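You operate a simulated robot arm through the tools that you are given. There is no shell and no other tool. Be economical: measure what you need, move in short steps, check, and stop when the job is done.

You run a simulated two-armed robot. Do the job below in one go: nothing can be reset, and whatever is moved stays where it is left.

Task
Pick up the carton that says "mirror" from the top of the tool trolley with one hand, pass it to the other hand and put it on the top of the workbench. Set down upright: carton.
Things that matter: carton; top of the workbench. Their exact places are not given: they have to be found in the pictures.

It is judged by the outcome, as a careful person would: the job done as asked, and still so three seconds after it is handed in. It fails if anything else is knocked over, pushed out of place, dropped, spilled or broken.

Robot
Two 7-joint arms with three-finger grippers on one trunk, on a base that drives. Base frame: it is fixed to the floor where the robot stands at the start and does not move with it; the origin is under the middle of the robot, x ahead of it, y to its left, z up. Units: mm, degrees, N and s.
The left shoulder is at the start at [30, 124, 1058], the right one opposite. With the tool pointing down near the work surface each hand reaches from about 100 to 780 mm from the robot's upright axis, wherever it stands, measured 20 degrees to its own side. Places, roughly: top of the workbench [-1900, 100, 800]. Payload 2.2 kg a hand.
The tool frame of a hand sits at the grasp point between the pads (the TCP): z along the fingers, y along the line on which they close. The tips reach 28 mm beyond it. Largest opening 102 mm; the body of the gripper starts 71 mm behind the TCP.
Orientation is that of the tool frame in the base frame, as a unit quaternion [w, x, y, z]. With the fingers straight down and closing along the base's y, the tool's x points along the base's -x, its y along +y and its z along -z.

Tools
- The arms move only by the tool play_rows. It takes "left_moves", "right_moves" or both (then of equal length, played together; a hand with none holds still); each is a list of rows, each a list of 7 numbers: the turn, a rotation vector about the tool's x, y, z in degrees, then the shift along the tool's x, y, z in cm, then the opening, from 0 (shut) to 1 (fully open). In form: [[wx, wy, wz, dx, dy, dz, claw], ...]. A call has 1 to 12 rows; each row shifts and turns the commanded pose from where the row before left it, along the tool's axes as they then stand. Each row takes 0.2 s and may step no farther than 50 mm and 8.6 degrees from the row before; otherwise, or with a gripper value out of range, the whole call is refused. Where a pose cannot be reached the arm comes as near as it can. A force on the tool above 40 N (or 10 N above the force at the start of the call, whichever is more), or a blocked arm, ends the call early, and 0.2 s more pass. Each finger halts on what it meets, pressing with about 34 N; the grip force reading is that of the motor and also rises with nothing between the fingers. The clock runs only during rows and for 0.2 s after the last one: add rows that do not move to give the fingers time. It gives the time, the measured TCP pose, the force on the tool (base axes), the opening and the grip force at its end, in the units of the frame above (readings bear some noise), with the torque about the TCP (base axes, N m) and any sound that the robot's microphone picked up.
- Cameras (640 x 400 px; columns grow to the right, rows downward): "scene" is now at [40.1, 14.6, 1765.9]; the picture's right is [0.24, -0.97, 0.00], its down [-0.80, -0.20, -0.56] and it looks along [0.55, 0.14, -0.83] (base axes); focal length 255 px, centre (320, 200). "left" rides on the left gripper at [72, 38, -86] in its tool frame; the picture's right is [-0.46, 0.89, 0.00], its down [-0.60, -0.32, -0.73] and it looks along [-0.65, -0.34, 0.68] (tool axes); focal length 256 px, centre (320, 200). "right" rides on the right gripper at [69, 44, -86] in its tool frame; the picture's right is [-0.53, 0.85, 0.00], its down [-0.58, -0.36, -0.73] and it looks along [-0.62, -0.39, 0.68] (tool axes); focal length 256 px, centre (320, 200).
- snapshot(camera): a new picture of that camera. No time passes.
- lift_body(by): slides the trunk up (or, below 0, down) by that many mm; the arms and the scene camera ride with it, the base frame stays. It gives what a move gives, with no picture.
- base_move(legs): drives the robot by 1 to 6 legs, each [ahead, left, turn to the left] in mm, mm and degrees, along the robot's own axes; the way and the turn of a leg run together, so that a leg with both is an arc; at most 1500 mm and 180 degrees a leg. The arms and the cameras ride along, it lands a little off, and it stops where it bumps. It gives what a move gives.
- head_to(pan, tilt): turns the head with the scene camera to pan (to the left, within 143 degrees either way) and tilt (down, from -29 to 69), counted from straight ahead of the robot. It gives what a move gives.
- point_at(camera, pixels): for up to 12 pixels [column, row] of the newest picture of that camera ("zoom" is the newest enlarged one), the place [x, y, z] in the base frame of the surface seen there, good to about 3 mm. No time passes.
- zoom(camera, box): a new picture of the part [left, top, right, bottom] of that camera's present view, enlarged. No time passes.
- finish_job(): hands the job in; it is judged then, once.

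Keep the steps short. Do not move on a guess: measure, check each grasp and each placing, and mend mistakes. In all there are 80 turns and 62 pictures (those below and enlarged ones count). Leave the grippers open and the arms clear of the work at the hand-in unless told otherwise, and finish with a single line.

The tools are called after "Emit:" by a JSON object that holds its "fn" and its "kwargs". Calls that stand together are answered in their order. play_rows: Moves the arms, as the interface text tells. Its arguments: {"type":"object","properties":{"left_moves":{"type":"array"},"right_moves":{"type":"array"}},"required":[]} The other tools are called the same way: lift_body (by) slides the trunk up or down; base_move (legs) drives the base; head_to (pan, tilt) turns the head that bears the scene camera; snapshot (camera) takes a picture; point_at (camera, pixels) gives the place of the surface under pixels of a picture; zoom (camera, box) takes an enlarged picture of a part of a camera's view; finish_job () hands the job in.

At the start:

```text
time_s: 0.0
left_position: [393.6, 401.7, 1184.1]
left_orientation: [0.0, -0.001, 1.0, 0.0]
left_ft_force: [-0.3, -0.5, 0.5]
left_wrist_torque: [0.0, 0.0, 0.01]
left_opening: 102.1
left_finger_force: 0.1
right_position: [416.6, -18.1, 1125.5]
right_orientation: [0.0, 0.0, 1.0, 0.001]
right_ft_force: [-0.4, 0.3, 0.1]
right_wrist_torque: [0.0, -0.02, -0.01]
right_opening: 101.8
right_finger_force: 0.1
trunk travel left (down, up): [-300.0, 240.0]
robot x, y, heading: [1.7, -4.0, 0.0]
head pan, tilt: [13.9, 55.6]
```

scene: 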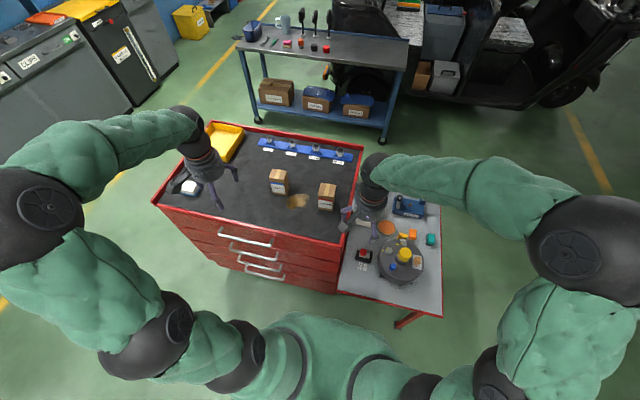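
right: 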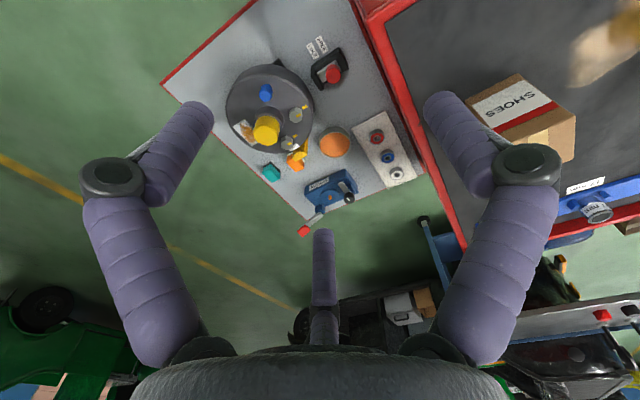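
left: 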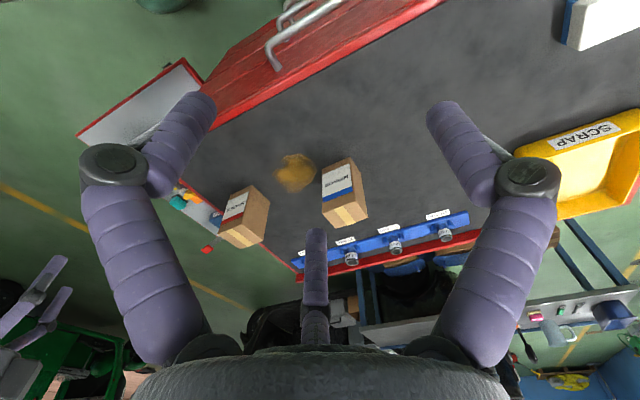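

Two cartons stand on the trolley: one reads "SHOES", the other (left view near 340,190) needs reading. I'll enlarge both.

Emit:
{"fn": "zoom", "kwargs": {"camera": "left", "box": [200, 130, 400, 255]}}

Emit:
{"fn": "zoom", "kwargs": {"camera": "scene", "box": [230, 130, 370, 230]}}

```text
3.20 times, centred on (300, 192) of left
```

zoom: 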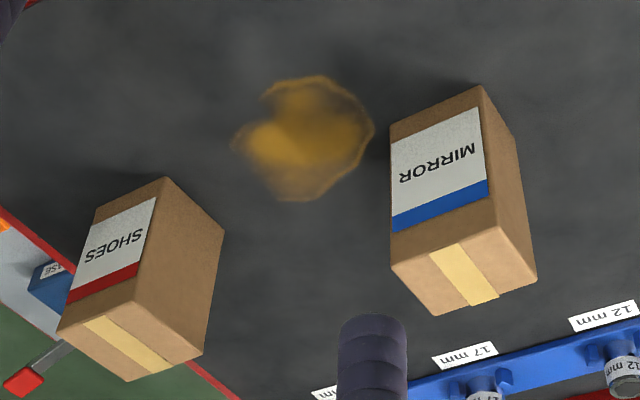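

```text
4.00 times, centred on (300, 180) of scene
```

zoom: 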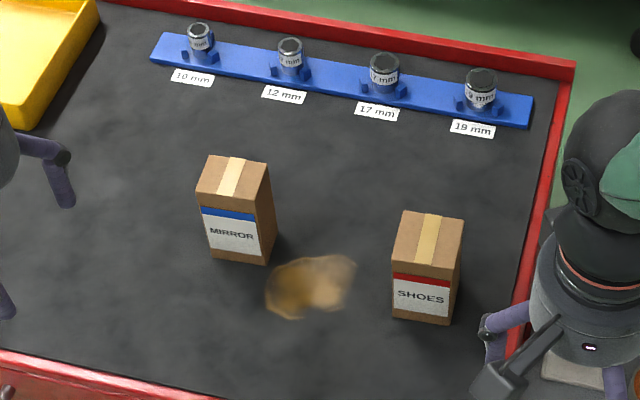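

The mirror carton is the one with the blue band. I'll measure its top corners, base corners and the trolley surface in the newest zoom (scene).

Emit:
{"fn": "point_at", "kwargs": {"camera": "zoom", "pixels": [[212, 160], [264, 166], [200, 190], [254, 203], [236, 180], [212, 245], [264, 258], [150, 240], [310, 285], [428, 240], [398, 312], [290, 50]]}}

```text
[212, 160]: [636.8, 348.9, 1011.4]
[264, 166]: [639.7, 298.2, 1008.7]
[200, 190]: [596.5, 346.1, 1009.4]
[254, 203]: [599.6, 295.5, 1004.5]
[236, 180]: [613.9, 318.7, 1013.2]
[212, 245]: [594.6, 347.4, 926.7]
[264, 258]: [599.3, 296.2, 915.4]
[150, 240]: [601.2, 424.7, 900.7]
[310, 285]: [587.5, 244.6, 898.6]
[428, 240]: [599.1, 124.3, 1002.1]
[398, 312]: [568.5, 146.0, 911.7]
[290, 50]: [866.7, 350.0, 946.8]
```

The carton is about 45 x 52 x 112 mm with its centre near [618, 322], standing on z≈900. Before planning the grasp I want to see the gripper shape, as there seems to be a middle prong. I'll enlarge it.

Emit:
{"fn": "zoom", "kwargs": {"camera": "scene", "box": [150, 100, 278, 220]}}

Emit:
{"fn": "head_to", "kwargs": {"pan": 143, "tilt": 30}}

Emit:
{"fn": "snapshot", "kwargs": {"camera": "scene"}}

```text
3.33 times, centred on (214, 160) of scene
```

zoom: 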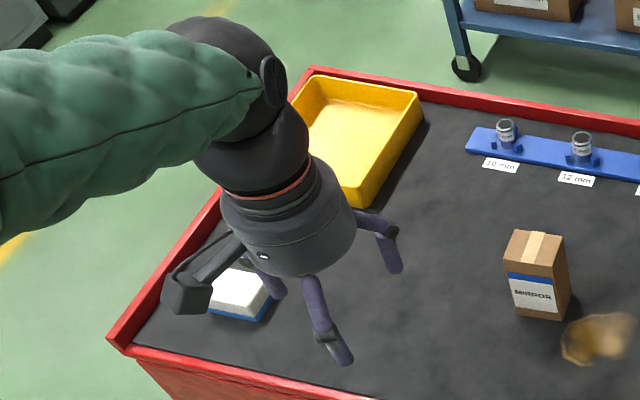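

```text
time_s: 2.1
left_position: [392.2, 401.9, 1182.5]
left_orientation: [0.0, 0.0, 1.0, -0.001]
left_ft_force: [0.3, 0.6, -0.7]
left_wrist_torque: [0.0, 0.01, 0.0]
left_opening: 102.0
left_finger_force: 0.0
right_position: [417.5, -19.0, 1124.9]
right_orientation: [-0.001, 0.0, 1.0, 0.0]
right_ft_force: [0.0, 0.2, 1.0]
right_wrist_torque: [0.02, 0.02, 0.01]
right_opening: 101.8
right_finger_force: 0.0
trunk travel left (down, up): [-300.0, 240.0]
robot x, y, heading: [-0.2, 0.4, 0.1]
head pan, tilt: [143.0, 30.0]
```

```text
55 pictures are left
```

scene: 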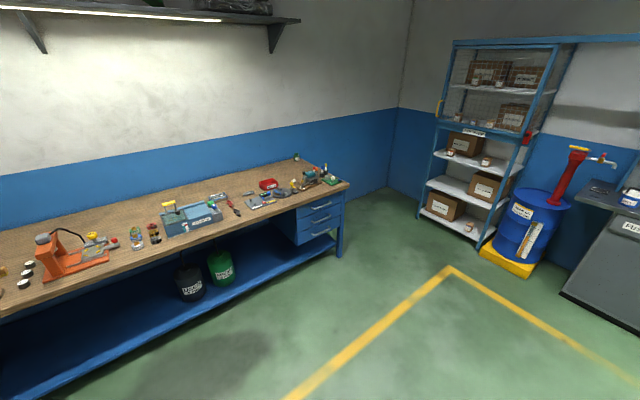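

The gripper looks three-pronged, so I'll close the left one half way in free air and look at how the fingers travel. I'll also measure bench points while this view is up.

Emit:
{"fn": "point_at", "kwargs": {"camera": "scene", "pixels": [[120, 256], [160, 245], [240, 222], [270, 212], [340, 185], [10, 300], [260, 195], [90, 215], [140, 225]]}}

Emit:
{"fn": "play_rows", "kwargs": {"left_moves": [[0, 0, 0, 0, 0, 0, 0.45], [0, 0, 0, 0, 0, 0, 0.45]]}}

Emit:
{"fn": "snapshot", "kwargs": {"camera": "left"}}

```text
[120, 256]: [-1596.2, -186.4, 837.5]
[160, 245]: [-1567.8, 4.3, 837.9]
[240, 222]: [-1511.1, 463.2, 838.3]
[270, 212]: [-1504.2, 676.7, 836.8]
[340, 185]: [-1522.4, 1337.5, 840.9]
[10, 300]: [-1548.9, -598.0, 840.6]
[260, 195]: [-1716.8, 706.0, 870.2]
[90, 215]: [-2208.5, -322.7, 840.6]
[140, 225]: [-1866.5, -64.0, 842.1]
```

```text
time_s: 2.7
left_position: [394.0, 401.7, 1184.7]
left_orientation: [0.0, 0.0, 1.0, 0.0]
left_ft_force: [-0.1, -1.2, 0.4]
left_wrist_torque: [-0.02, -0.02, -0.01]
left_opening: 45.6
left_finger_force: 0.1
right_position: [417.7, -18.5, 1125.3]
right_orientation: [0.0, 0.0, 1.0, 0.0]
right_ft_force: [-0.4, -0.2, 0.6]
right_wrist_torque: [0.02, 0.0, 0.02]
right_opening: 102.2
right_finger_force: 0.0
trunk travel left (down, up): [-300.0, 240.0]
robot x, y, heading: [-4.9, 0.5, 0.2]
head pan, tilt: [143.0, 30.0]
```

```text
54 pictures are left
```

left: 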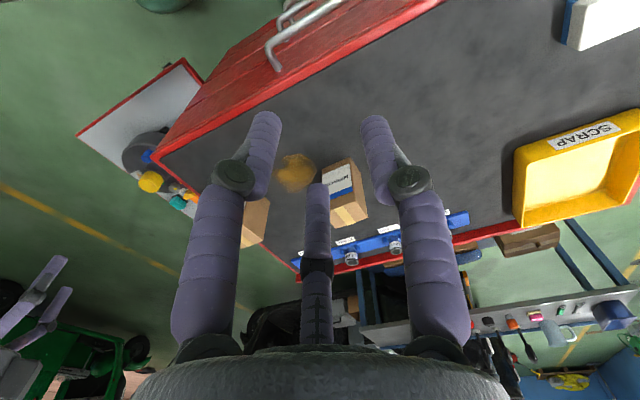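

Three prongs converge. I'll measure where the finger ends lie with respect to the TCP.

Emit:
{"fn": "point_at", "kwargs": {"camera": "left", "pixels": [[268, 118], [260, 160], [235, 178], [376, 122], [382, 160], [408, 180], [318, 192], [318, 230], [318, 266], [205, 270], [435, 270], [318, 310]]}}

```text
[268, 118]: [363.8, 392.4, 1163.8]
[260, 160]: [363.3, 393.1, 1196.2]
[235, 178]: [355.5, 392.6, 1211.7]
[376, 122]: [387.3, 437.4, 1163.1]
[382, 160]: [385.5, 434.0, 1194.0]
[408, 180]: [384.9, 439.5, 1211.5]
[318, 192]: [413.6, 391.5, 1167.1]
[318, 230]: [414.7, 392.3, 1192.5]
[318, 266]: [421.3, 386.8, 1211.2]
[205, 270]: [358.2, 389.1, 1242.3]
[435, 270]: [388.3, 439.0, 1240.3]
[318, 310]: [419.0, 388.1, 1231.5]
```

The bench top is at z≈840. The visible fingers are at 120° around the TCP. A centred top-down grasp suits either geometry, so I'll carry the left hand over the carton (x +224, y −80) high up. The next step is to turn it about 86° clockwise, so its camera faces +y, away from the right hand.

Emit:
{"fn": "play_rows", "kwargs": {"left_moves": [[0, 0, 0, -4.48, -1.6, 0, 1], [0, 0, 0, -4.48, -1.6, 0, 1], [0, 0, 0, -4.48, -1.6, 0, 1], [0, 0, 0, -4.48, -1.6, 0, 1], [0, 0, 0, -4.48, -1.6, 0, 1], [0, 0, 0, 0, 0, 0, 1]]}}

Emit:
{"fn": "play_rows", "kwargs": {"left_moves": [[0, 0, 7.85, 0, 0, 0, 1], [0, 0, 7.85, 0, 0, 0, 1], [0, 0, 7.85, 0, 0, 0, 1], [0, 0, 7.85, 0, 0, 0, 1], [0, 0, 7.85, 0, 0, 0, 1], [0, 0, 7.85, 0, 0, 0, 1], [0, 0, 7.85, 0, 0, 0, 1], [0, 0, 7.85, 0, 0, 0, 1], [0, 0, 7.85, 0, 0, 0, 1], [0, 0, 7.85, 0, 0, 0, 1], [0, 0, 7.85, 0, 0, 0, 1], [0, 0, 0, 0, 0, 0, 1]]}}

Emit:
{"fn": "snapshot", "kwargs": {"camera": "left"}}

```text
time_s: 4.1
left_position: [613.4, 322.7, 1185.1]
left_orientation: [0.0, 0.0, 1.0, 0.0]
left_ft_force: [-0.5, 0.4, 0.5]
left_wrist_torque: [-0.01, 0.0, 0.01]
left_opening: 102.0
left_finger_force: 0.1
right_position: [417.3, -18.8, 1125.5]
right_orientation: [0.0, 0.0, 1.0, 0.001]
right_ft_force: [0.2, 0.3, -0.7]
right_wrist_torque: [0.0, -0.03, -0.01]
right_opening: 101.8
right_finger_force: 0.0
trunk travel left (down, up): [-300.0, 240.0]
robot x, y, heading: [-2.8, 5.9, -0.2]
head pan, tilt: [143.0, 30.0]
```

```text
time_s: 6.7
left_position: [616.9, 321.5, 1184.8]
left_orientation: [0.0, 0.684, 0.729, 0.0]
left_ft_force: [0.5, -0.3, 0.3]
left_wrist_torque: [0.02, -0.01, 0.02]
left_opening: 101.9
left_finger_force: 0.0
right_position: [418.0, -17.5, 1125.3]
right_orientation: [0.0, 0.0, 1.0, 0.001]
right_ft_force: [-0.4, 2.4, -0.3]
right_wrist_torque: [0.01, -0.01, -0.01]
right_opening: 101.8
right_finger_force: 0.0
trunk travel left (down, up): [-300.0, 240.0]
robot x, y, heading: [1.5, -1.8, 0.0]
head pan, tilt: [143.0, 30.0]
```

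```text
53 pictures are left
```

left: 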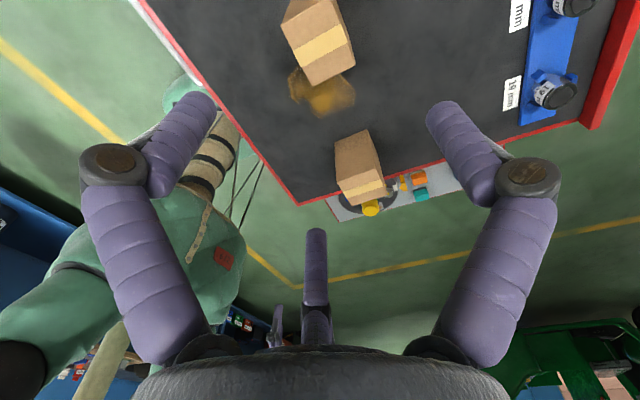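

The tool's y now lies along the carton's depth. I'll zoom in on the carton top to refine the centre and depth.

Emit:
{"fn": "zoom", "kwargs": {"camera": "left", "box": [262, 0, 390, 100]}}

```text
4.00 times, centred on (326, 50) of left
```

zoom: 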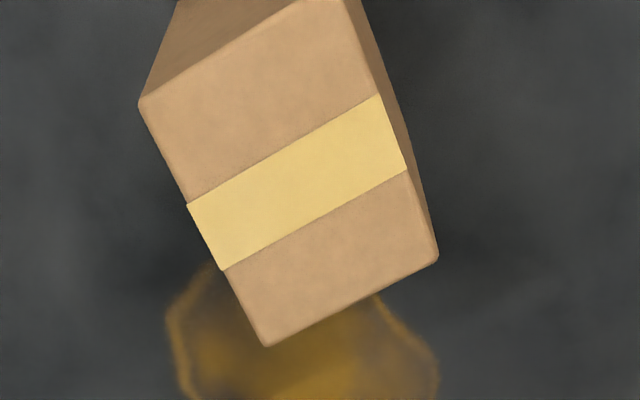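

Emit:
{"fn": "point_at", "kwargs": {"camera": "zoom", "pixels": [[145, 105], [266, 340], [430, 255], [345, 5], [290, 172], [204, 237], [392, 130], [200, 100], [330, 240]]}}

```text
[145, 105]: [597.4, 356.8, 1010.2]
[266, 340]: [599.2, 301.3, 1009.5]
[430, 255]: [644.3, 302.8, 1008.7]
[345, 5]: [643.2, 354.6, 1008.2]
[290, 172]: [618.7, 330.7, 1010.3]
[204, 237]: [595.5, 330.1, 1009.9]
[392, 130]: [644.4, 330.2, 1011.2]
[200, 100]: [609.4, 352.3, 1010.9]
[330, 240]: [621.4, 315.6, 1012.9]
```

From the hand camera the carton top is centred at about [620, 328, 1010], 48 x 54 mm. I'll shift +3 x and +6 y and descend 130 mm, which puts the tips above the lid. Then I check.

Emit:
{"fn": "play_rows", "kwargs": {"left_moves": [[0, 0, 0, 0.6, 0.3, 3, 1], [0, 0, 0, 0, 0, 4, 1], [0, 0, 0, 0, 0, 4, 1], [0, 0, 0, 0, 0, 2, 1], [0, 0, 0, 0, 0, 0, 1]]}}

Emit:
{"fn": "snapshot", "kwargs": {"camera": "left"}}

```text
time_s: 7.9
left_position: [617.6, 326.6, 1054.6]
left_orientation: [0.0, 0.684, 0.73, 0.0]
left_ft_force: [-0.2, 1.7, 0.1]
left_wrist_torque: [0.0, -0.02, 0.0]
left_opening: 102.1
left_finger_force: 0.1
right_position: [418.1, -19.1, 1125.9]
right_orientation: [0.001, 0.0, 1.0, 0.0]
right_ft_force: [0.3, 0.3, 0.6]
right_wrist_torque: [-0.02, 0.01, 0.02]
right_opening: 102.0
right_finger_force: 0.0
trunk travel left (down, up): [-300.0, 240.0]
robot x, y, heading: [1.5, -2.3, -0.1]
head pan, tilt: [143.0, 30.0]
```

```text
51 pictures are left
```

left: 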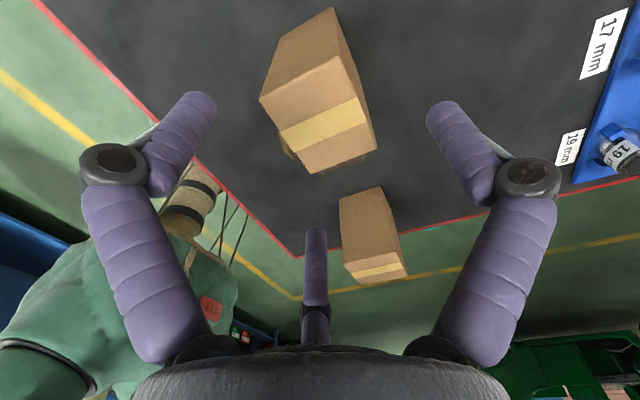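

Emit:
{"fn": "point_at", "kwargs": {"camera": "left", "pixels": [[262, 99], [307, 171], [374, 149], [340, 58], [320, 122]]}}

```text
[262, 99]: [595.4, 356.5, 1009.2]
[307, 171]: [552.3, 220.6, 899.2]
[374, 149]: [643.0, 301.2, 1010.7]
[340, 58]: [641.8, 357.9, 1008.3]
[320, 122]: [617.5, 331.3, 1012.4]
```

The centre is at [619, 329] and the TCP at [617.6, 326.6]. I'll correct that and lower 70 mm to z≈985, still open.

Emit:
{"fn": "play_rows", "kwargs": {"left_moves": [[0, 0, 0, 0.25, 0.15, 2, 1], [0, 0, 0, 0, 0, 2.5, 1], [0, 0, 0, 0, 0, 2.5, 1], [0, 0, 0, 0, 0, 0, 1]]}}

Emit:
{"fn": "snapshot", "kwargs": {"camera": "left"}}

```text
time_s: 8.9
left_position: [620.3, 330.4, 984.6]
left_orientation: [0.0, 0.684, 0.73, 0.001]
left_ft_force: [-0.7, 0.0, 0.9]
left_wrist_torque: [0.04, -0.04, -0.01]
left_opening: 102.2
left_finger_force: 0.0
right_position: [416.8, -20.0, 1124.4]
right_orientation: [0.0, 0.0, 1.0, 0.0]
right_ft_force: [0.3, -0.4, 0.6]
right_wrist_torque: [-0.02, -0.01, 0.01]
right_opening: 102.0
right_finger_force: 0.1
trunk travel left (down, up): [-300.0, 240.0]
robot x, y, heading: [1.0, -0.7, -0.2]
head pan, tilt: [143.0, 30.0]
```

```text
50 pictures are left
```

left: 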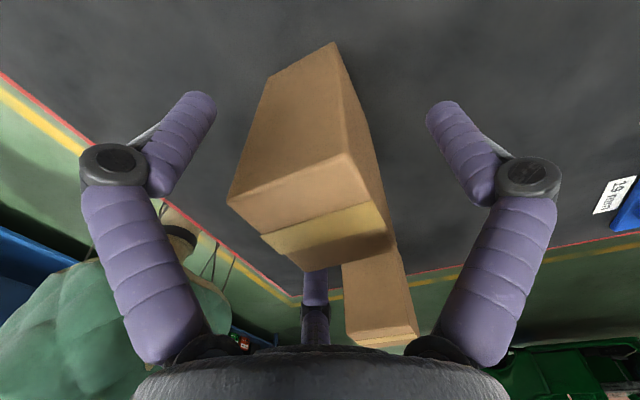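

The carton is between the fingers. I'll close slowly and read the opening.

Emit:
{"fn": "play_rows", "kwargs": {"left_moves": [[0, 0, 0, 0, 0, 0, 0.65], [0, 0, 0, 0, 0, 0, 0.5], [0, 0, 0, 0, 0, 0, 0.4], [0, 0, 0, 0, 0, 0, 0.3], [0, 0, 0, 0, 0, 0, 0.3]]}}

Emit:
{"fn": "snapshot", "kwargs": {"camera": "left"}}

Emit:
{"fn": "head_to", "kwargs": {"pan": 27, "tilt": 50}}

Emit:
{"fn": "zoom", "kwargs": {"camera": "scene", "box": [240, 110, 400, 210]}}

```text
time_s: 10.1
left_position: [619.8, 330.2, 986.3]
left_orientation: [0.0, 0.684, 0.73, -0.001]
left_ft_force: [1.1, 0.2, 2.8]
left_wrist_torque: [-0.05, 0.06, -0.04]
left_opening: 70.1
left_finger_force: 29.4
right_position: [416.8, -18.7, 1125.3]
right_orientation: [0.0, 0.001, 1.0, 0.0]
right_ft_force: [0.5, 0.2, -0.2]
right_wrist_torque: [-0.02, -0.04, 0.01]
right_opening: 102.2
right_finger_force: 0.0
trunk travel left (down, up): [-300.0, 240.0]
robot x, y, heading: [-2.3, 0.1, -0.1]
head pan, tilt: [143.0, 30.0]
```

```text
49 pictures are left
```

left: 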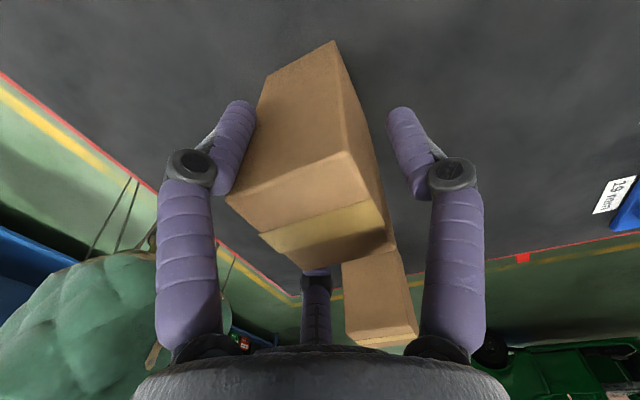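

```text
time_s: 12.1
left_position: [621.0, 329.9, 985.0]
left_orientation: [0.0, 0.684, 0.73, 0.0]
left_ft_force: [1.1, -0.4, 2.2]
left_wrist_torque: [0.03, -0.01, -0.02]
left_opening: 70.2
left_finger_force: 29.4
right_position: [417.1, -18.8, 1124.8]
right_orientation: [0.0, 0.0, 1.0, 0.0]
right_ft_force: [0.4, 0.2, 0.5]
right_wrist_torque: [-0.01, 0.04, 0.0]
right_opening: 102.0
right_finger_force: 0.0
trunk travel left (down, up): [-300.0, 240.0]
robot x, y, heading: [0.8, 1.9, -0.1]
head pan, tilt: [27.0, 50.0]
```

```text
4.00 times, centred on (320, 160) of scene
```

zoom: 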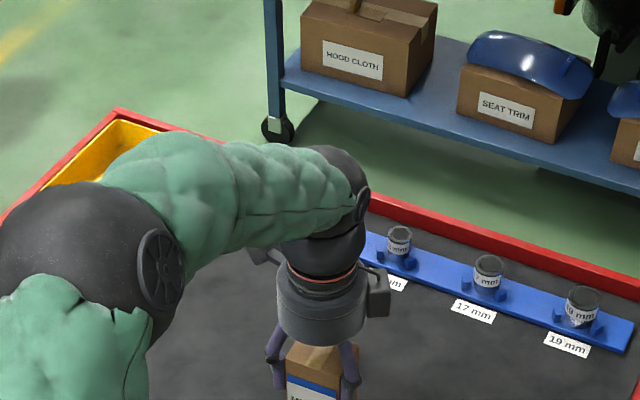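

The opening stopped at 70 mm with two fingers on the ±y faces and the third clear of the carton, so it really is a three-finger hand. The present hold is near the front edge and poor. I'll open, raise 7 mm and turn 33° further so that two fingers face the ±x faces. Then I shift about 18 mm in +y so that pair is centred on the carton.

Emit:
{"fn": "play_rows", "kwargs": {"left_moves": [[0, 0, 0, 0, 0, 0, 1], [0, 0, 0, 0, 0, 0, 1], [0, 0, 0, 0, 0, -0.7, 1], [0, 0, 8.25, 0, 0, 0, 1], [0, 0, 8.25, 0, 0, 0, 1], [0, 0, 8.25, 0, 0, 0, 1], [0, 0, 8.25, 0, 0, 0, 1], [0, 0, 0, 0, 0, 0, 1]]}}

Emit:
{"fn": "snapshot", "kwargs": {"camera": "left"}}

```text
time_s: 13.8
left_position: [621.8, 330.4, 990.3]
left_orientation: [0.0, 0.864, 0.504, 0.0]
left_ft_force: [0.0, -0.6, 0.2]
left_wrist_torque: [0.02, 0.0, -0.02]
left_opening: 101.9
left_finger_force: 0.0
right_position: [417.8, -18.2, 1124.9]
right_orientation: [0.001, -0.001, 1.0, 0.0]
right_ft_force: [0.2, 0.9, 1.1]
right_wrist_torque: [-0.01, 0.0, -0.04]
right_opening: 102.2
right_finger_force: 0.1
trunk travel left (down, up): [-300.0, 240.0]
robot x, y, heading: [0.3, 1.9, -0.2]
head pan, tilt: [27.0, 50.0]
```

```text
47 pictures are left
```

left: 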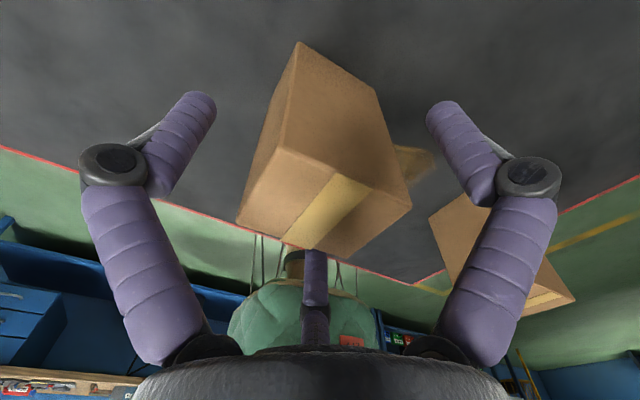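

I'll measure the finger tips and the carton's top corners here before shifting.

Emit:
{"fn": "point_at", "kwargs": {"camera": "left", "pixels": [[200, 102], [442, 112], [316, 260], [285, 146], [242, 218], [407, 203], [340, 255], [300, 200]]}}

```text
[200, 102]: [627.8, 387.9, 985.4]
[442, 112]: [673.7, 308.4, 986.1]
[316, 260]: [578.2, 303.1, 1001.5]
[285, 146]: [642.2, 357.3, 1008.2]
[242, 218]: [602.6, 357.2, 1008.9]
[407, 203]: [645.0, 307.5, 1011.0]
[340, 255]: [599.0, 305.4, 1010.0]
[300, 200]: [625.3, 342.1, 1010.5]
```

The carton centre is at [621, 330.5] and the fingers are at +y and at ±x as intended. I'll shift +19 in y and close slowly.

Emit:
{"fn": "play_rows", "kwargs": {"left_moves": [[0, 0, 0, 1.6, -1.0, 0, 1], [0, 0, 0, 0, 0, 0, 1], [0, 0, 0, 0, 0, 0, 0.7], [0, 0, 0, 0, 0, 0, 0.6], [0, 0, 0, 0, 0, 0, 0.5], [0, 0, 0, 0, 0, 0, 0.3], [0, 0, 0, 0, 0, 0, 0.2], [0, 0, 0, 0, 0, 0, 0.2]]}}

Emit:
{"fn": "snapshot", "kwargs": {"camera": "left"}}

```text
time_s: 15.7
left_position: [620.0, 349.4, 990.9]
left_orientation: [0.0, 0.863, 0.505, -0.001]
left_ft_force: [-0.1, 0.2, 0.4]
left_wrist_torque: [-0.08, 0.09, 0.0]
left_opening: 58.6
left_finger_force: 34.0
right_position: [416.2, -18.9, 1125.4]
right_orientation: [0.0, 0.0, 1.0, 0.0]
right_ft_force: [1.1, 0.7, -0.8]
right_wrist_torque: [-0.03, -0.04, -0.02]
right_opening: 102.0
right_finger_force: 0.0
trunk travel left (down, up): [-300.0, 240.0]
robot x, y, heading: [-2.3, -1.4, -0.1]
head pan, tilt: [27.0, 50.0]
```

```text
46 pictures are left
```

left: 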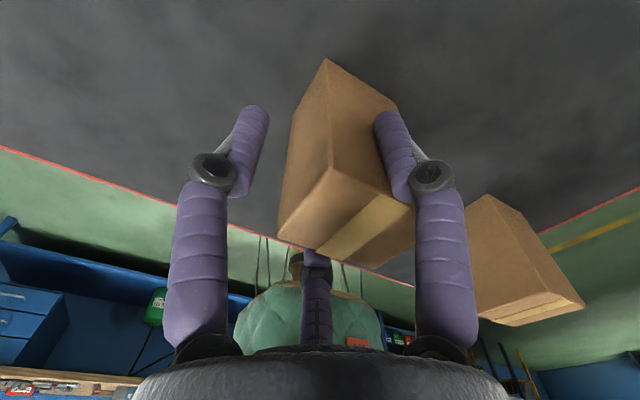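

The pair now grips the ±x faces at the centre (opening 58.6 mm, 34 N). I'll do a test lift of 20 mm and look.

Emit:
{"fn": "play_rows", "kwargs": {"left_moves": [[0, 0, 0, 0, 0, -1, 0.2], [0, 0, 0, 0, 0, -1, 0.2], [0, 0, 0, 0, 0, 0, 0.2], [0, 0, 0, 0, 0, 0, 0.2]]}}

Emit:
{"fn": "snapshot", "kwargs": {"camera": "left"}}

```text
time_s: 16.6
left_position: [620.1, 349.5, 1010.5]
left_orientation: [0.0, 0.864, 0.504, 0.0]
left_ft_force: [-0.5, 1.0, -2.0]
left_wrist_torque: [0.06, 0.01, 0.01]
left_opening: 58.8
left_finger_force: 33.8
right_position: [417.7, -17.9, 1125.1]
right_orientation: [0.001, 0.0, 1.0, 0.0]
right_ft_force: [0.2, -0.4, 0.2]
right_wrist_torque: [-0.01, 0.01, -0.01]
right_opening: 102.0
right_finger_force: 0.0
trunk travel left (down, up): [-300.0, 240.0]
robot x, y, heading: [1.1, -0.4, -0.0]
head pan, tilt: [27.0, 50.0]
```

```text
45 pictures are left
```

left: 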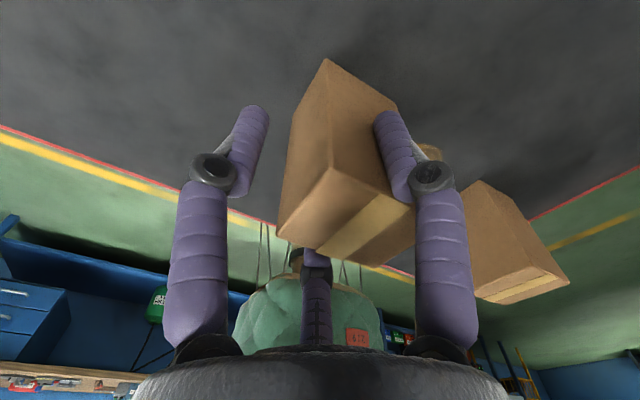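

It's held firmly without slip (about 2 N). I'll lift 200 mm clear while the right hand moves out to y≈−250.

Emit:
{"fn": "play_rows", "kwargs": {"left_moves": [[0, 0, 0, 0, 0, -4, 0.2], [0, 0, 0, 0, 0, -4, 0.2], [0, 0, 0, 0, 0, -4, 0.2], [0, 0, 0, 0, 0, -4, 0.2], [0, 0, 0, 0, 0, -4, 0.2], [0, 0, 0, 0, 0, 0, 0.2]], "right_moves": [[0, 0, 0, 1, -4.6, -1.5, 1], [0, 0, 0, 1, -4.6, -1.5, 1], [0, 0, 0, 1, -4.6, -1.5, 1], [0, 0, 0, 1, -4.6, -1.5, 1], [0, 0, 0, 1, -4.6, -1.5, 1], [0, 0, 0, 0, 0, 0, 1]]}}

```text
time_s: 18.1
left_position: [618.8, 349.1, 1208.4]
left_orientation: [0.0, 0.863, 0.506, -0.001]
left_ft_force: [0.1, -0.4, -1.7]
left_wrist_torque: [0.04, 0.0, 0.0]
left_opening: 58.5
left_finger_force: 34.3
right_position: [369.7, -249.9, 1196.3]
right_orientation: [-0.001, 0.0, 1.0, 0.0]
right_ft_force: [-0.4, -0.6, -0.7]
right_wrist_torque: [-0.01, 0.0, 0.0]
right_opening: 102.1
right_finger_force: 0.1
trunk travel left (down, up): [-300.0, 240.0]
robot x, y, heading: [6.2, 1.6, -0.3]
head pan, tilt: [27.0, 50.0]
```

Next I carry it to about [540, 120, 1208] and turn it 40° counter-clockwise, ready for the right hand to come from behind-right.

Emit:
{"fn": "play_rows", "kwargs": {"left_moves": [[0, 0, 0, -3.97, 0.72, 0, 0.2], [0, 0, 0, -3.97, 0.72, 0, 0.2], [0, 0, 0, -3.97, 0.72, 0, 0.2], [0, 0, 0, -3.97, 0.72, 0, 0.2], [0, 0, 0, -3.97, 0.72, 0, 0.2], [0, 0, 0, -3.97, 0.72, 0, 0.2], [0, 0, -8, 0, 0, 0, 0.2], [0, 0, -8, 0, 0, 0, 0.2], [0, 0, -8, 0, 0, 0, 0.2], [0, 0, -8, 0, 0, 0, 0.2], [0, 0, -8, 0, 0, 0, 0.2], [0, 0, 0, 0, 0, 0, 0.2]]}}

Emit:
{"fn": "head_to", "kwargs": {"pan": 5, "tilt": 50}}

Emit:
{"fn": "snapshot", "kwargs": {"camera": "scene"}}

```text
time_s: 20.6
left_position: [542.2, 120.2, 1212.8]
left_orientation: [0.0, 0.638, 0.77, 0.0]
left_ft_force: [-0.4, 0.5, -0.3]
left_wrist_torque: [0.0, 0.05, 0.03]
left_opening: 20.6
left_finger_force: 0.0
right_position: [367.8, -250.7, 1197.5]
right_orientation: [0.0, 0.0, 1.0, 0.0]
right_ft_force: [-0.2, -0.3, 0.0]
right_wrist_torque: [-0.01, -0.03, 0.04]
right_opening: 102.1
right_finger_force: 0.1
trunk travel left (down, up): [-300.0, 240.0]
robot x, y, heading: [3.5, 1.7, 0.1]
head pan, tilt: [27.0, 50.0]
```

```text
time_s: 21.5
left_position: [542.1, 120.6, 1211.7]
left_orientation: [0.0, 0.638, 0.77, -0.001]
left_ft_force: [-0.2, -0.3, -0.3]
left_wrist_torque: [-0.04, 0.04, -0.02]
left_opening: 20.6
left_finger_force: 0.1
right_position: [368.3, -250.2, 1198.1]
right_orientation: [0.0, 0.0, 1.0, 0.001]
right_ft_force: [-0.7, -0.4, 1.3]
right_wrist_torque: [-0.01, -0.02, 0.0]
right_opening: 102.0
right_finger_force: 0.1
trunk travel left (down, up): [-300.0, 240.0]
robot x, y, heading: [0.2, -1.6, -0.3]
head pan, tilt: [5.0, 50.0]
```

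```text
44 pictures are left
```

scene: 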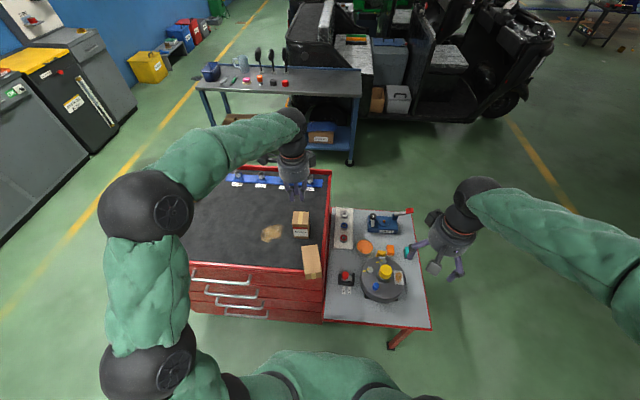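

The carton slipped out: the opening reads 20.6 with no grip, and I see a second carton at (312,262) near the trolley's front edge. I'll look closer.

Emit:
{"fn": "zoom", "kwargs": {"camera": "scene", "box": [240, 190, 400, 310]}}

Emit:
{"fn": "snapshot", "kwargs": {"camera": "left"}}

```text
3.33 times, centred on (320, 250) of scene
```

zoom: 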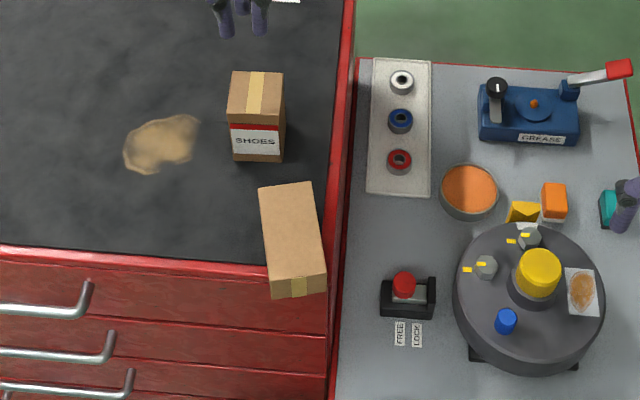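

```text
42 pictures are left
```

left: 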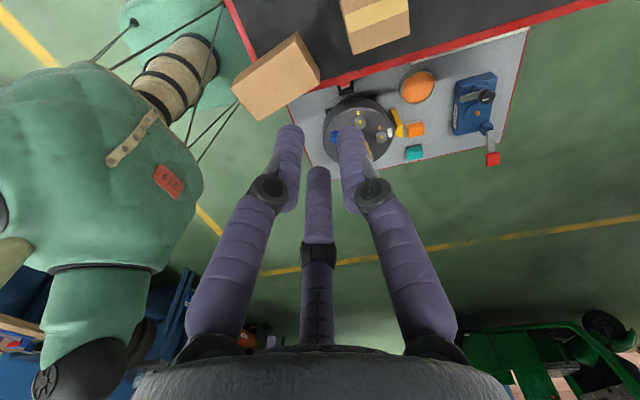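

The carton is lying on its side near the trolley's front corner. I'll measure its corners and the surfaces beneath.

Emit:
{"fn": "point_at", "kwargs": {"camera": "left", "pixels": [[296, 36], [320, 72], [234, 82], [256, 116], [278, 76], [330, 90], [300, 130]]}}

Emit:
{"fn": "zoom", "kwargs": {"camera": "left", "box": [200, 0, 420, 140]}}

```text
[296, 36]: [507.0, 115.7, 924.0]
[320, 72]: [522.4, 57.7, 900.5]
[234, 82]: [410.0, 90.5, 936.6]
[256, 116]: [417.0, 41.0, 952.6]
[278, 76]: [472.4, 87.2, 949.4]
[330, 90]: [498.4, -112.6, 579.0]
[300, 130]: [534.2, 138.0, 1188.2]
```

```text
2.86 times, centred on (310, 70) of left
```

zoom: 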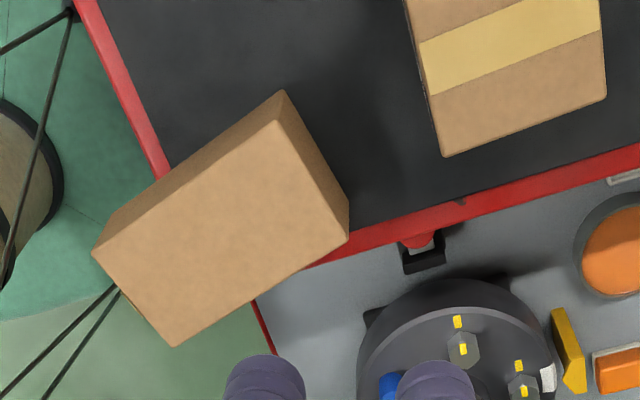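

Emit:
{"fn": "point_at", "kwargs": {"camera": "zoom", "pixels": [[274, 127], [344, 235], [180, 340], [102, 254], [225, 240], [340, 212], [284, 98], [150, 165], [330, 258], [115, 225], [175, 130]]}}

Emit:
{"fn": "zoom", "kwargs": {"camera": "scene", "box": [290, 225, 340, 275]}}

```text
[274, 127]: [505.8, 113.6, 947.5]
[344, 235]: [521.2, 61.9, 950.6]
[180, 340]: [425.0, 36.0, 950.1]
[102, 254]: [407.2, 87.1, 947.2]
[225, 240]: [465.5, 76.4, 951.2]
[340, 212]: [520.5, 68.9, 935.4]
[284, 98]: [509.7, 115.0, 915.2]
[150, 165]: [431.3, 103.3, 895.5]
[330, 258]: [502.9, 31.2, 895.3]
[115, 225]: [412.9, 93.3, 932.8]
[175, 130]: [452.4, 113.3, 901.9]
```

```text
8.00 times, centred on (315, 250) of scene
```

zoom: 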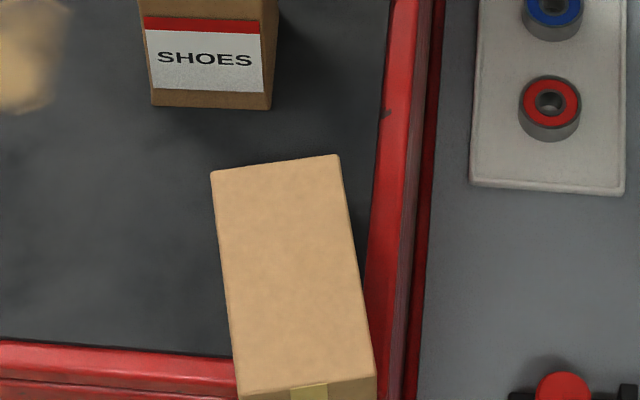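

The carton lies flat: top face z≈949, centre [465, 75], long axis about 15°, its near end overhanging the front edge by some 20 mm. Nothing else has moved. Lying like this, it suits a firmer grip with two fingers on one long side and one on the other. I'll open the left hand and turn it 94° counter-clockwise so tool x runs along the carton.

Emit:
{"fn": "play_rows", "kwargs": {"left_moves": [[0, 0, -8.57, 0, 0, 0, 1], [0, 0, -8.57, 0, 0, 0, 1], [0, 0, -8.57, 0, 0, 0, 1], [0, 0, -8.57, 0, 0, 0, 1], [0, 0, -8.57, 0, 0, 0, 1], [0, 0, -8.57, 0, 0, 0, 1], [0, 0, -8.57, 0, 0, 0, 1], [0, 0, -8.57, 0, 0, 0, 1], [0, 0, -8.57, 0, 0, 0, 1], [0, 0, -8.57, 0, 0, 0, 1], [0, 0, -8.57, 0, 0, 0, 1], [0, 0, 0, 0, 0, 0, 1]]}}

```text
time_s: 24.1
left_position: [540.8, 120.5, 1210.6]
left_orientation: [0.0, -0.131, 0.991, 0.0]
left_ft_force: [-0.4, 0.1, -0.6]
left_wrist_torque: [-0.01, 0.0, 0.01]
left_opening: 102.0
left_finger_force: 0.0
right_position: [368.9, -250.1, 1196.9]
right_orientation: [0.0, 0.0, 1.0, 0.0]
right_ft_force: [-0.3, -0.5, 0.1]
right_wrist_torque: [0.05, 0.01, -0.01]
right_opening: 101.9
right_finger_force: 0.1
trunk travel left (down, up): [-300.0, 240.0]
robot x, y, heading: [1.3, 2.8, 0.0]
head pan, tilt: [5.0, 50.0]
```

Tool x now points along 195°. I move to above [468, 64] at z≈1100 and look.

Emit:
{"fn": "play_rows", "kwargs": {"left_moves": [[0, 0, 0, 2.83, -1.17, 3.5, 1], [0, 0, 0, 2.83, -1.17, 3.5, 1], [0, 0, 0, 2.83, -1.17, 3.5, 1], [0, 0, 0, 0, 0, 0, 1]]}}

Emit:
{"fn": "snapshot", "kwargs": {"camera": "left"}}

```text
time_s: 25.1
left_position: [468.2, 65.2, 1106.4]
left_orientation: [0.0, -0.13, 0.992, 0.001]
left_ft_force: [-0.1, -0.5, 0.1]
left_wrist_torque: [-0.02, -0.02, -0.01]
left_opening: 102.0
left_finger_force: 0.1
right_position: [368.6, -249.4, 1197.4]
right_orientation: [-0.001, 0.001, 1.0, 0.0]
right_ft_force: [0.2, -0.2, -1.0]
right_wrist_torque: [-0.02, -0.01, -0.04]
right_opening: 102.1
right_finger_force: 0.1
trunk travel left (down, up): [-300.0, 240.0]
robot x, y, heading: [0.4, 1.7, -0.1]
head pan, tilt: [5.0, 50.0]
```

```text
39 pictures are left
```

left: 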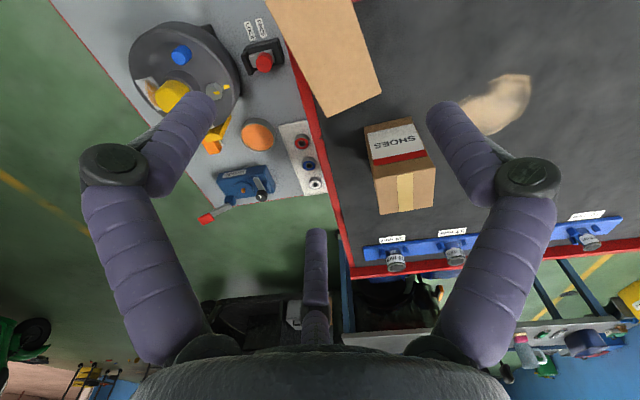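

Emit:
{"fn": "point_at", "kwargs": {"camera": "left", "pixels": [[327, 112], [378, 91], [268, 5], [350, 5], [320, 60], [300, 60], [365, 55]]}}

```text
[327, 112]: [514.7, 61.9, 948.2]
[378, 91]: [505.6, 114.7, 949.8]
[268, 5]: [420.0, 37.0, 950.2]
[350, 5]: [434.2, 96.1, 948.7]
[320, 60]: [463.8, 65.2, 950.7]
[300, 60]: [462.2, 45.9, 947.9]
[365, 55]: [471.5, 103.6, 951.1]
```

The carton's width is 53 mm and its centre is about [459, 75]. The target TCP is [462, 64], giving the two-against-one offset. I'll move 6 mm along tool x, descend to z≈985 (tips just above the carton) and check.

Emit:
{"fn": "play_rows", "kwargs": {"left_moves": [[0, 0, 0, 0.6, 0, 4, 1], [0, 0, 0, 0, 0, 4, 1], [0, 0, 0, 0, 0, 4, 1], [0, 0, 0, 0, 0, 0, 1]]}}

Emit:
{"fn": "snapshot", "kwargs": {"camera": "left"}}

```text
time_s: 26.1
left_position: [462.2, 64.6, 986.0]
left_orientation: [0.0, -0.131, 0.991, -0.001]
left_ft_force: [0.3, 0.5, -0.9]
left_wrist_torque: [-0.02, 0.0, -0.02]
left_opening: 102.1
left_finger_force: 0.1
right_position: [368.0, -251.1, 1197.8]
right_orientation: [0.0, -0.001, 1.0, 0.0]
right_ft_force: [0.1, 0.0, -1.1]
right_wrist_torque: [0.01, 0.01, 0.02]
right_opening: 101.9
right_finger_force: 0.0
trunk travel left (down, up): [-300.0, 240.0]
robot x, y, heading: [-2.6, -1.5, -0.0]
head pan, tilt: [5.0, 50.0]
```

```text
38 pictures are left
```

left: 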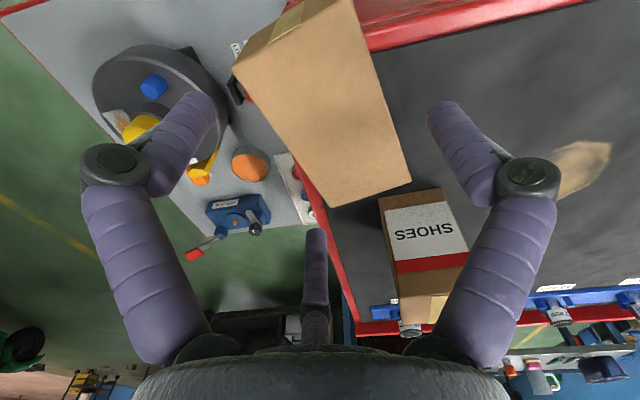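

Emit:
{"fn": "point_at", "kwargs": {"camera": "left", "pixels": [[329, 203], [406, 179], [238, 70], [345, 8], [280, 137], [382, 110], [300, 40], [205, 105], [440, 112]]}}

```text
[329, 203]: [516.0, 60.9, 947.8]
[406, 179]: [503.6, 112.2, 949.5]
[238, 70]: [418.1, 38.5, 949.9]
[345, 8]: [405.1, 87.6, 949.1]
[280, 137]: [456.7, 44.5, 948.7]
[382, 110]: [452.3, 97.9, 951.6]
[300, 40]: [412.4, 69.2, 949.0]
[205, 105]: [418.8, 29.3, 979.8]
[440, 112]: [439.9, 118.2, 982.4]
```

TCP is well placed (offset 10 mm, centred lengthwise within 2 mm). I'll descend 52 mm to z≈934.

Emit:
{"fn": "play_rows", "kwargs": {"left_moves": [[0, 0, 0, 0, -0.1, 2, 1], [0, 0, 0, 0, 0, 2, 1], [0, 0, 0, 0, 0, 1.2, 1], [0, 0, 0, 0, 0, 0, 1]]}}

Emit:
{"fn": "play_rows", "kwargs": {"left_moves": [[0, 0, 0, 0, 0, 0, 0.9], [0, 0, 0, 0, 0, 0, 0.82], [0, 0, 0, 0, 0, 0, 0.75], [0, 0, 0, 0, 0, 0, 0.65], [0, 0, 0, 0, 0, 0, 0.5], [0, 0, 0, 0, 0, 0, 0.3], [0, 0, 0, 0, 0, 0, 0.3]]}}

Emit:
{"fn": "snapshot", "kwargs": {"camera": "left"}}

```text
time_s: 27.1
left_position: [461.9, 64.1, 934.2]
left_orientation: [0.0, -0.129, 0.992, 0.0]
left_ft_force: [0.1, -0.5, 0.4]
left_wrist_torque: [0.0, 0.01, -0.02]
left_opening: 102.1
left_finger_force: 0.0
right_position: [368.8, -250.3, 1197.4]
right_orientation: [0.0, 0.0, 1.0, -0.001]
right_ft_force: [-0.4, -0.5, -0.2]
right_wrist_torque: [0.02, -0.02, 0.04]
right_opening: 101.9
right_finger_force: 0.1
trunk travel left (down, up): [-300.0, 240.0]
robot x, y, heading: [-0.7, -0.1, 0.2]
head pan, tilt: [5.0, 50.0]
```

```text
time_s: 28.7
left_position: [462.8, 62.8, 933.8]
left_orientation: [0.001, -0.13, 0.992, 0.0]
left_ft_force: [0.8, 0.0, 8.3]
left_wrist_torque: [0.08, 0.15, -0.02]
left_opening: 83.2
left_finger_force: 33.9
right_position: [368.6, -250.4, 1197.0]
right_orientation: [0.0, 0.0, 1.0, 0.0]
right_ft_force: [-0.7, 0.2, -1.5]
right_wrist_torque: [0.02, 0.0, 0.0]
right_opening: 102.1
right_finger_force: 0.2
trunk travel left (down, up): [-300.0, 240.0]
robot x, y, heading: [1.2, -0.0, -0.2]
head pan, tilt: [5.0, 50.0]
```

```text
37 pictures are left
```

left: 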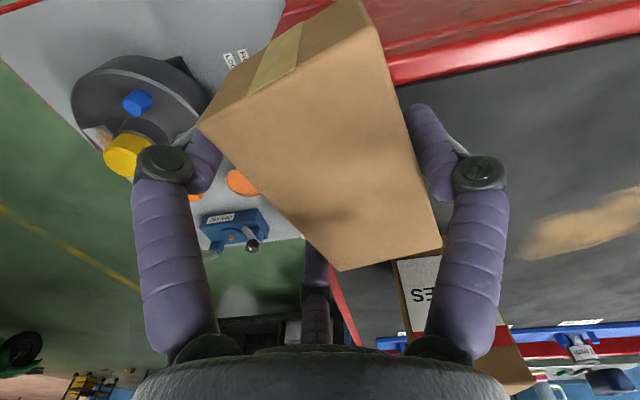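

The grip is two-against-one at 83 mm, 34 N. Test lift of 25 mm, then hold.

Emit:
{"fn": "play_rows", "kwargs": {"left_moves": [[0, 0, 0, 0, 0, -0.8, 0.3], [0, 0, 0, 0, 0, -0.8, 0.3], [0, 0, 0, 0, 0, -0.9, 0.3], [0, 0, 0, 0, 0, 0, 0.3], [0, 0, 0, 0, 0, 0, 0.3], [0, 0, 0, 0, 0, 0, 0.3]]}}

Emit:
{"fn": "snapshot", "kwargs": {"camera": "left"}}

```text
time_s: 30.1
left_position: [462.3, 61.8, 958.4]
left_orientation: [0.0, -0.129, 0.992, 0.0]
left_ft_force: [0.8, -0.8, -2.6]
left_wrist_torque: [-0.05, -0.01, -0.04]
left_opening: 83.6
left_finger_force: 34.1
right_position: [368.6, -250.1, 1196.7]
right_orientation: [0.0, 0.0, 1.0, 0.0]
right_ft_force: [-0.6, -0.2, -0.7]
right_wrist_torque: [0.02, -0.04, 0.02]
right_opening: 102.0
right_finger_force: 0.0
trunk travel left (down, up): [-300.0, 240.0]
robot x, y, heading: [-1.5, -3.3, -0.0]
head pan, tilt: [5.0, 50.0]
```

```text
36 pictures are left
```

left: 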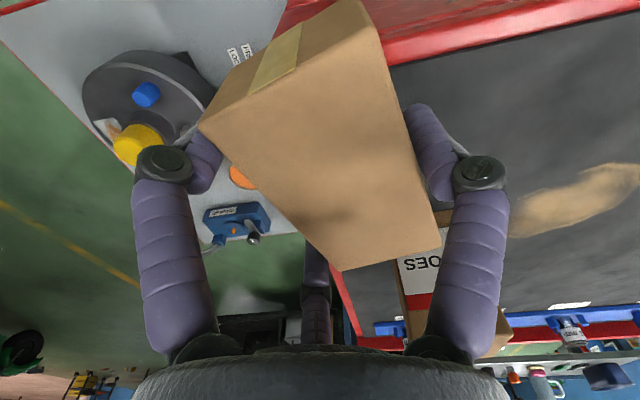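

Held without slip. I'll lift another 220 mm gently, over the trolley.

Emit:
{"fn": "play_rows", "kwargs": {"left_moves": [[0, 0, 0, 0, 0, -1.5, 0.3], [0, 0, 0, 0, 0, -2, 0.3], [0, 0, 0, 0, 0, -2, 0.3], [0, 0, 0, 0, 0, -2, 0.3], [0, 0, 0, 0, 0, -2, 0.3], [0, 0, 0, 0, 0, -2, 0.3], [0, 0, 0, 0, 0, -2, 0.3], [0, 0, 0, 0, 0, -2, 0.3], [0, 0, 0, 0, 0, -2, 0.3], [0, 0, 0, 0, 0, -2, 0.3], [0, 0, 0, 0, 0, -1.5, 0.3], [0, 0, 0, 0, 0, 0, 0.3]]}}

Emit:
{"fn": "snapshot", "kwargs": {"camera": "left"}}

```text
time_s: 32.7
left_position: [463.8, 64.2, 1167.9]
left_orientation: [0.0, -0.13, 0.992, 0.0]
left_ft_force: [0.3, 0.0, -2.3]
left_wrist_torque: [-0.03, -0.02, 0.03]
left_opening: 83.1
left_finger_force: 33.8
right_position: [368.4, -249.4, 1197.0]
right_orientation: [0.0, 0.0, 1.0, 0.0]
right_ft_force: [0.2, 0.8, 0.4]
right_wrist_torque: [-0.02, 0.0, 0.02]
right_opening: 102.2
right_finger_force: 0.0
trunk travel left (down, up): [-300.0, 240.0]
robot x, y, heading: [-0.2, 3.1, -0.2]
head pan, tilt: [5.0, 50.0]
```

```text
35 pictures are left
```

left: 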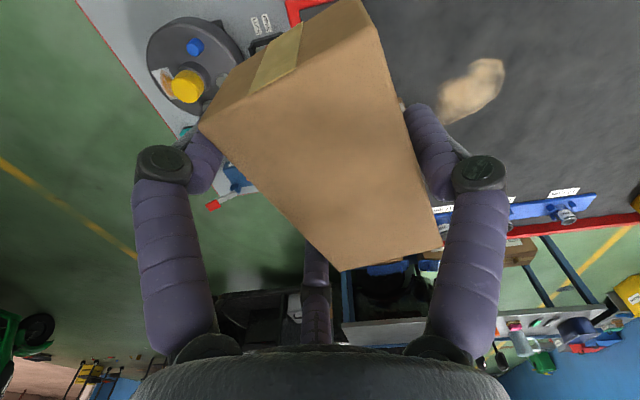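

Solid. Now I tip the left hand about its tool x so it points to the robot's right, the carton then lying level, facing the right hand. First 45°.

Emit:
{"fn": "play_rows", "kwargs": {"left_moves": [[4, 0, 0, 0, 0, 0, 0.3], [4, 0, 0, 0, 0, 0, 0.3], [4, 0, 0, 0, 0, 0, 0.3], [4, 0, 0, 0, 0, 0, 0.3], [4, 0, 0, 0, 0, 0, 0.3], [4, 0, 0, 0, 0, 0, 0.3], [4, 0, 0, 0, 0, 0, 0.3], [4, 0, 0, 0, 0, 0, 0.3], [4, 0, 0, 0, 0, 0, 0.3], [4, 0, 0, 0, 0, 0, 0.3], [4, 0, 0, 0, 0, 0, 0.3], [0, 0, 0, 0, 0, 0, 0.3]]}}

Emit:
{"fn": "play_rows", "kwargs": {"left_moves": [[4.2, 0, 0, 0, 0, 0, 0.3], [4.2, 0, 0, 0, 0, 0, 0.3], [4.2, 0, 0, 0, 0, 0, 0.3], [4.2, 0, 0, 0, 0, 0, 0.3], [4.2, 0, 0, 0, 0, 0, 0.3], [4.2, 0, 0, 0, 0, 0, 0.3], [4.2, 0, 0, 0, 0, 0, 0.3], [4.2, 0, 0, 0, 0, 0, 0.3], [4.2, 0, 0, 0, 0, 0, 0.3], [4.2, 0, 0, 0, 0, 0, 0.3], [4, 0, 0, 0, 0, 0, 0.3], [0, 0, 0, 0, 0, 0, 0.3]]}}

Emit:
{"fn": "snapshot", "kwargs": {"camera": "scene"}}

```text
time_s: 35.3
left_position: [462.9, 63.1, 1169.5]
left_orientation: [0.05, -0.12, 0.919, -0.371]
left_ft_force: [0.8, 0.2, -2.1]
left_wrist_torque: [0.01, 0.01, 0.0]
left_opening: 83.3
left_finger_force: 34.3
right_position: [368.9, -250.0, 1197.6]
right_orientation: [0.0, 0.0, 1.0, -0.001]
right_ft_force: [-0.6, -1.0, -0.3]
right_wrist_torque: [0.01, 0.01, -0.03]
right_opening: 102.0
right_finger_force: 0.1
trunk travel left (down, up): [-300.0, 240.0]
robot x, y, heading: [-3.4, -3.1, 0.0]
head pan, tilt: [5.0, 50.0]
```

```text
time_s: 37.9
left_position: [462.2, 61.3, 1168.7]
left_orientation: [-0.092, 0.092, -0.701, 0.701]
left_ft_force: [-0.7, -0.2, -3.0]
left_wrist_torque: [0.01, -0.02, 0.03]
left_opening: 83.2
left_finger_force: 33.7
right_position: [369.2, -250.0, 1197.8]
right_orientation: [0.0, 0.0, 1.0, 0.0]
right_ft_force: [-0.4, -0.6, 0.1]
right_wrist_torque: [-0.01, 0.01, -0.01]
right_opening: 102.4
right_finger_force: 0.0
trunk travel left (down, up): [-300.0, 240.0]
robot x, y, heading: [-4.2, -2.2, -0.0]
head pan, tilt: [5.0, 50.0]
```

```text
34 pictures are left
```

scene: 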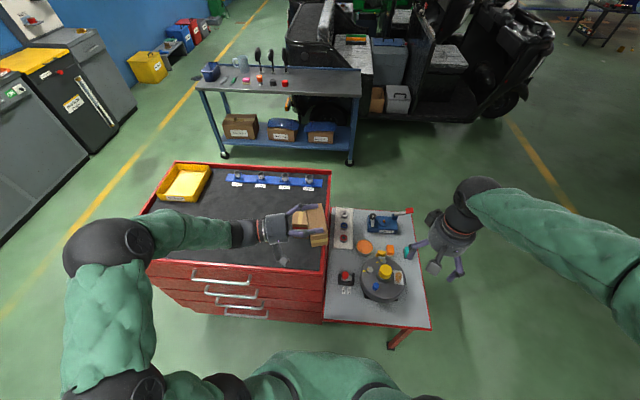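

The left hand holds the carton level, pointing right. Now I turn the right hand to point along +y (−90° about its tool x), out at the side.

Emit:
{"fn": "play_rows", "kwargs": {"right_moves": [[-8.2, 0, 0, 0, 0, 0, 1], [-8.2, 0, 0, 0, 0, 0, 1], [-8.2, 0, 0, 0, 0, 0, 1], [-8.2, 0, 0, 0, 0, 0, 1], [-8.2, 0, 0, 0, 0, 0, 1], [-8.2, 0, 0, 0, 0, 0, 1], [-8.2, 0, 0, 0, 0, 0, 1], [-8.2, 0, 0, 0, 0, 0, 1], [-8.2, 0, 0, 0, 0, 0, 1], [-8.2, 0, 0, 0, 0, 0, 1], [-8, 0, 0, 0, 0, 0, 1], [0, 0, 0, 0, 0, 0, 1]]}}

Emit:
{"fn": "snapshot", "kwargs": {"camera": "right"}}

```text
time_s: 40.5
left_position: [461.9, 62.1, 1168.0]
left_orientation: [0.091, -0.092, 0.701, -0.701]
left_ft_force: [0.2, 0.6, -2.4]
left_wrist_torque: [0.02, -0.01, 0.03]
left_opening: 83.3
left_finger_force: 34.1
right_position: [367.1, -248.9, 1200.5]
right_orientation: [0.0, 0.001, 0.706, 0.708]
right_ft_force: [-0.8, 0.0, -0.1]
right_wrist_torque: [-0.01, 0.04, -0.04]
right_opening: 102.0
right_finger_force: 0.2
trunk travel left (down, up): [-300.0, 240.0]
robot x, y, heading: [-1.7, -1.2, -0.1]
head pan, tilt: [5.0, 50.0]
```

```text
33 pictures are left
```

right: 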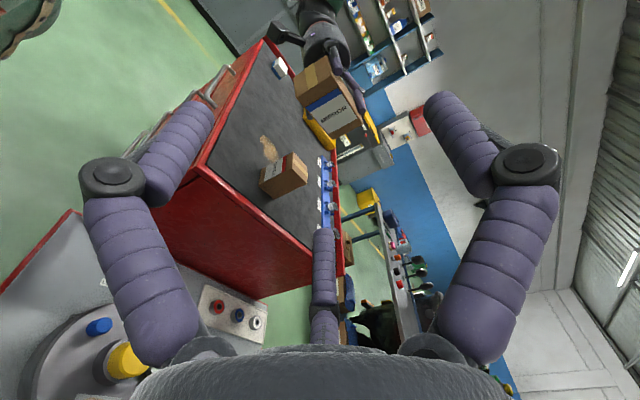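

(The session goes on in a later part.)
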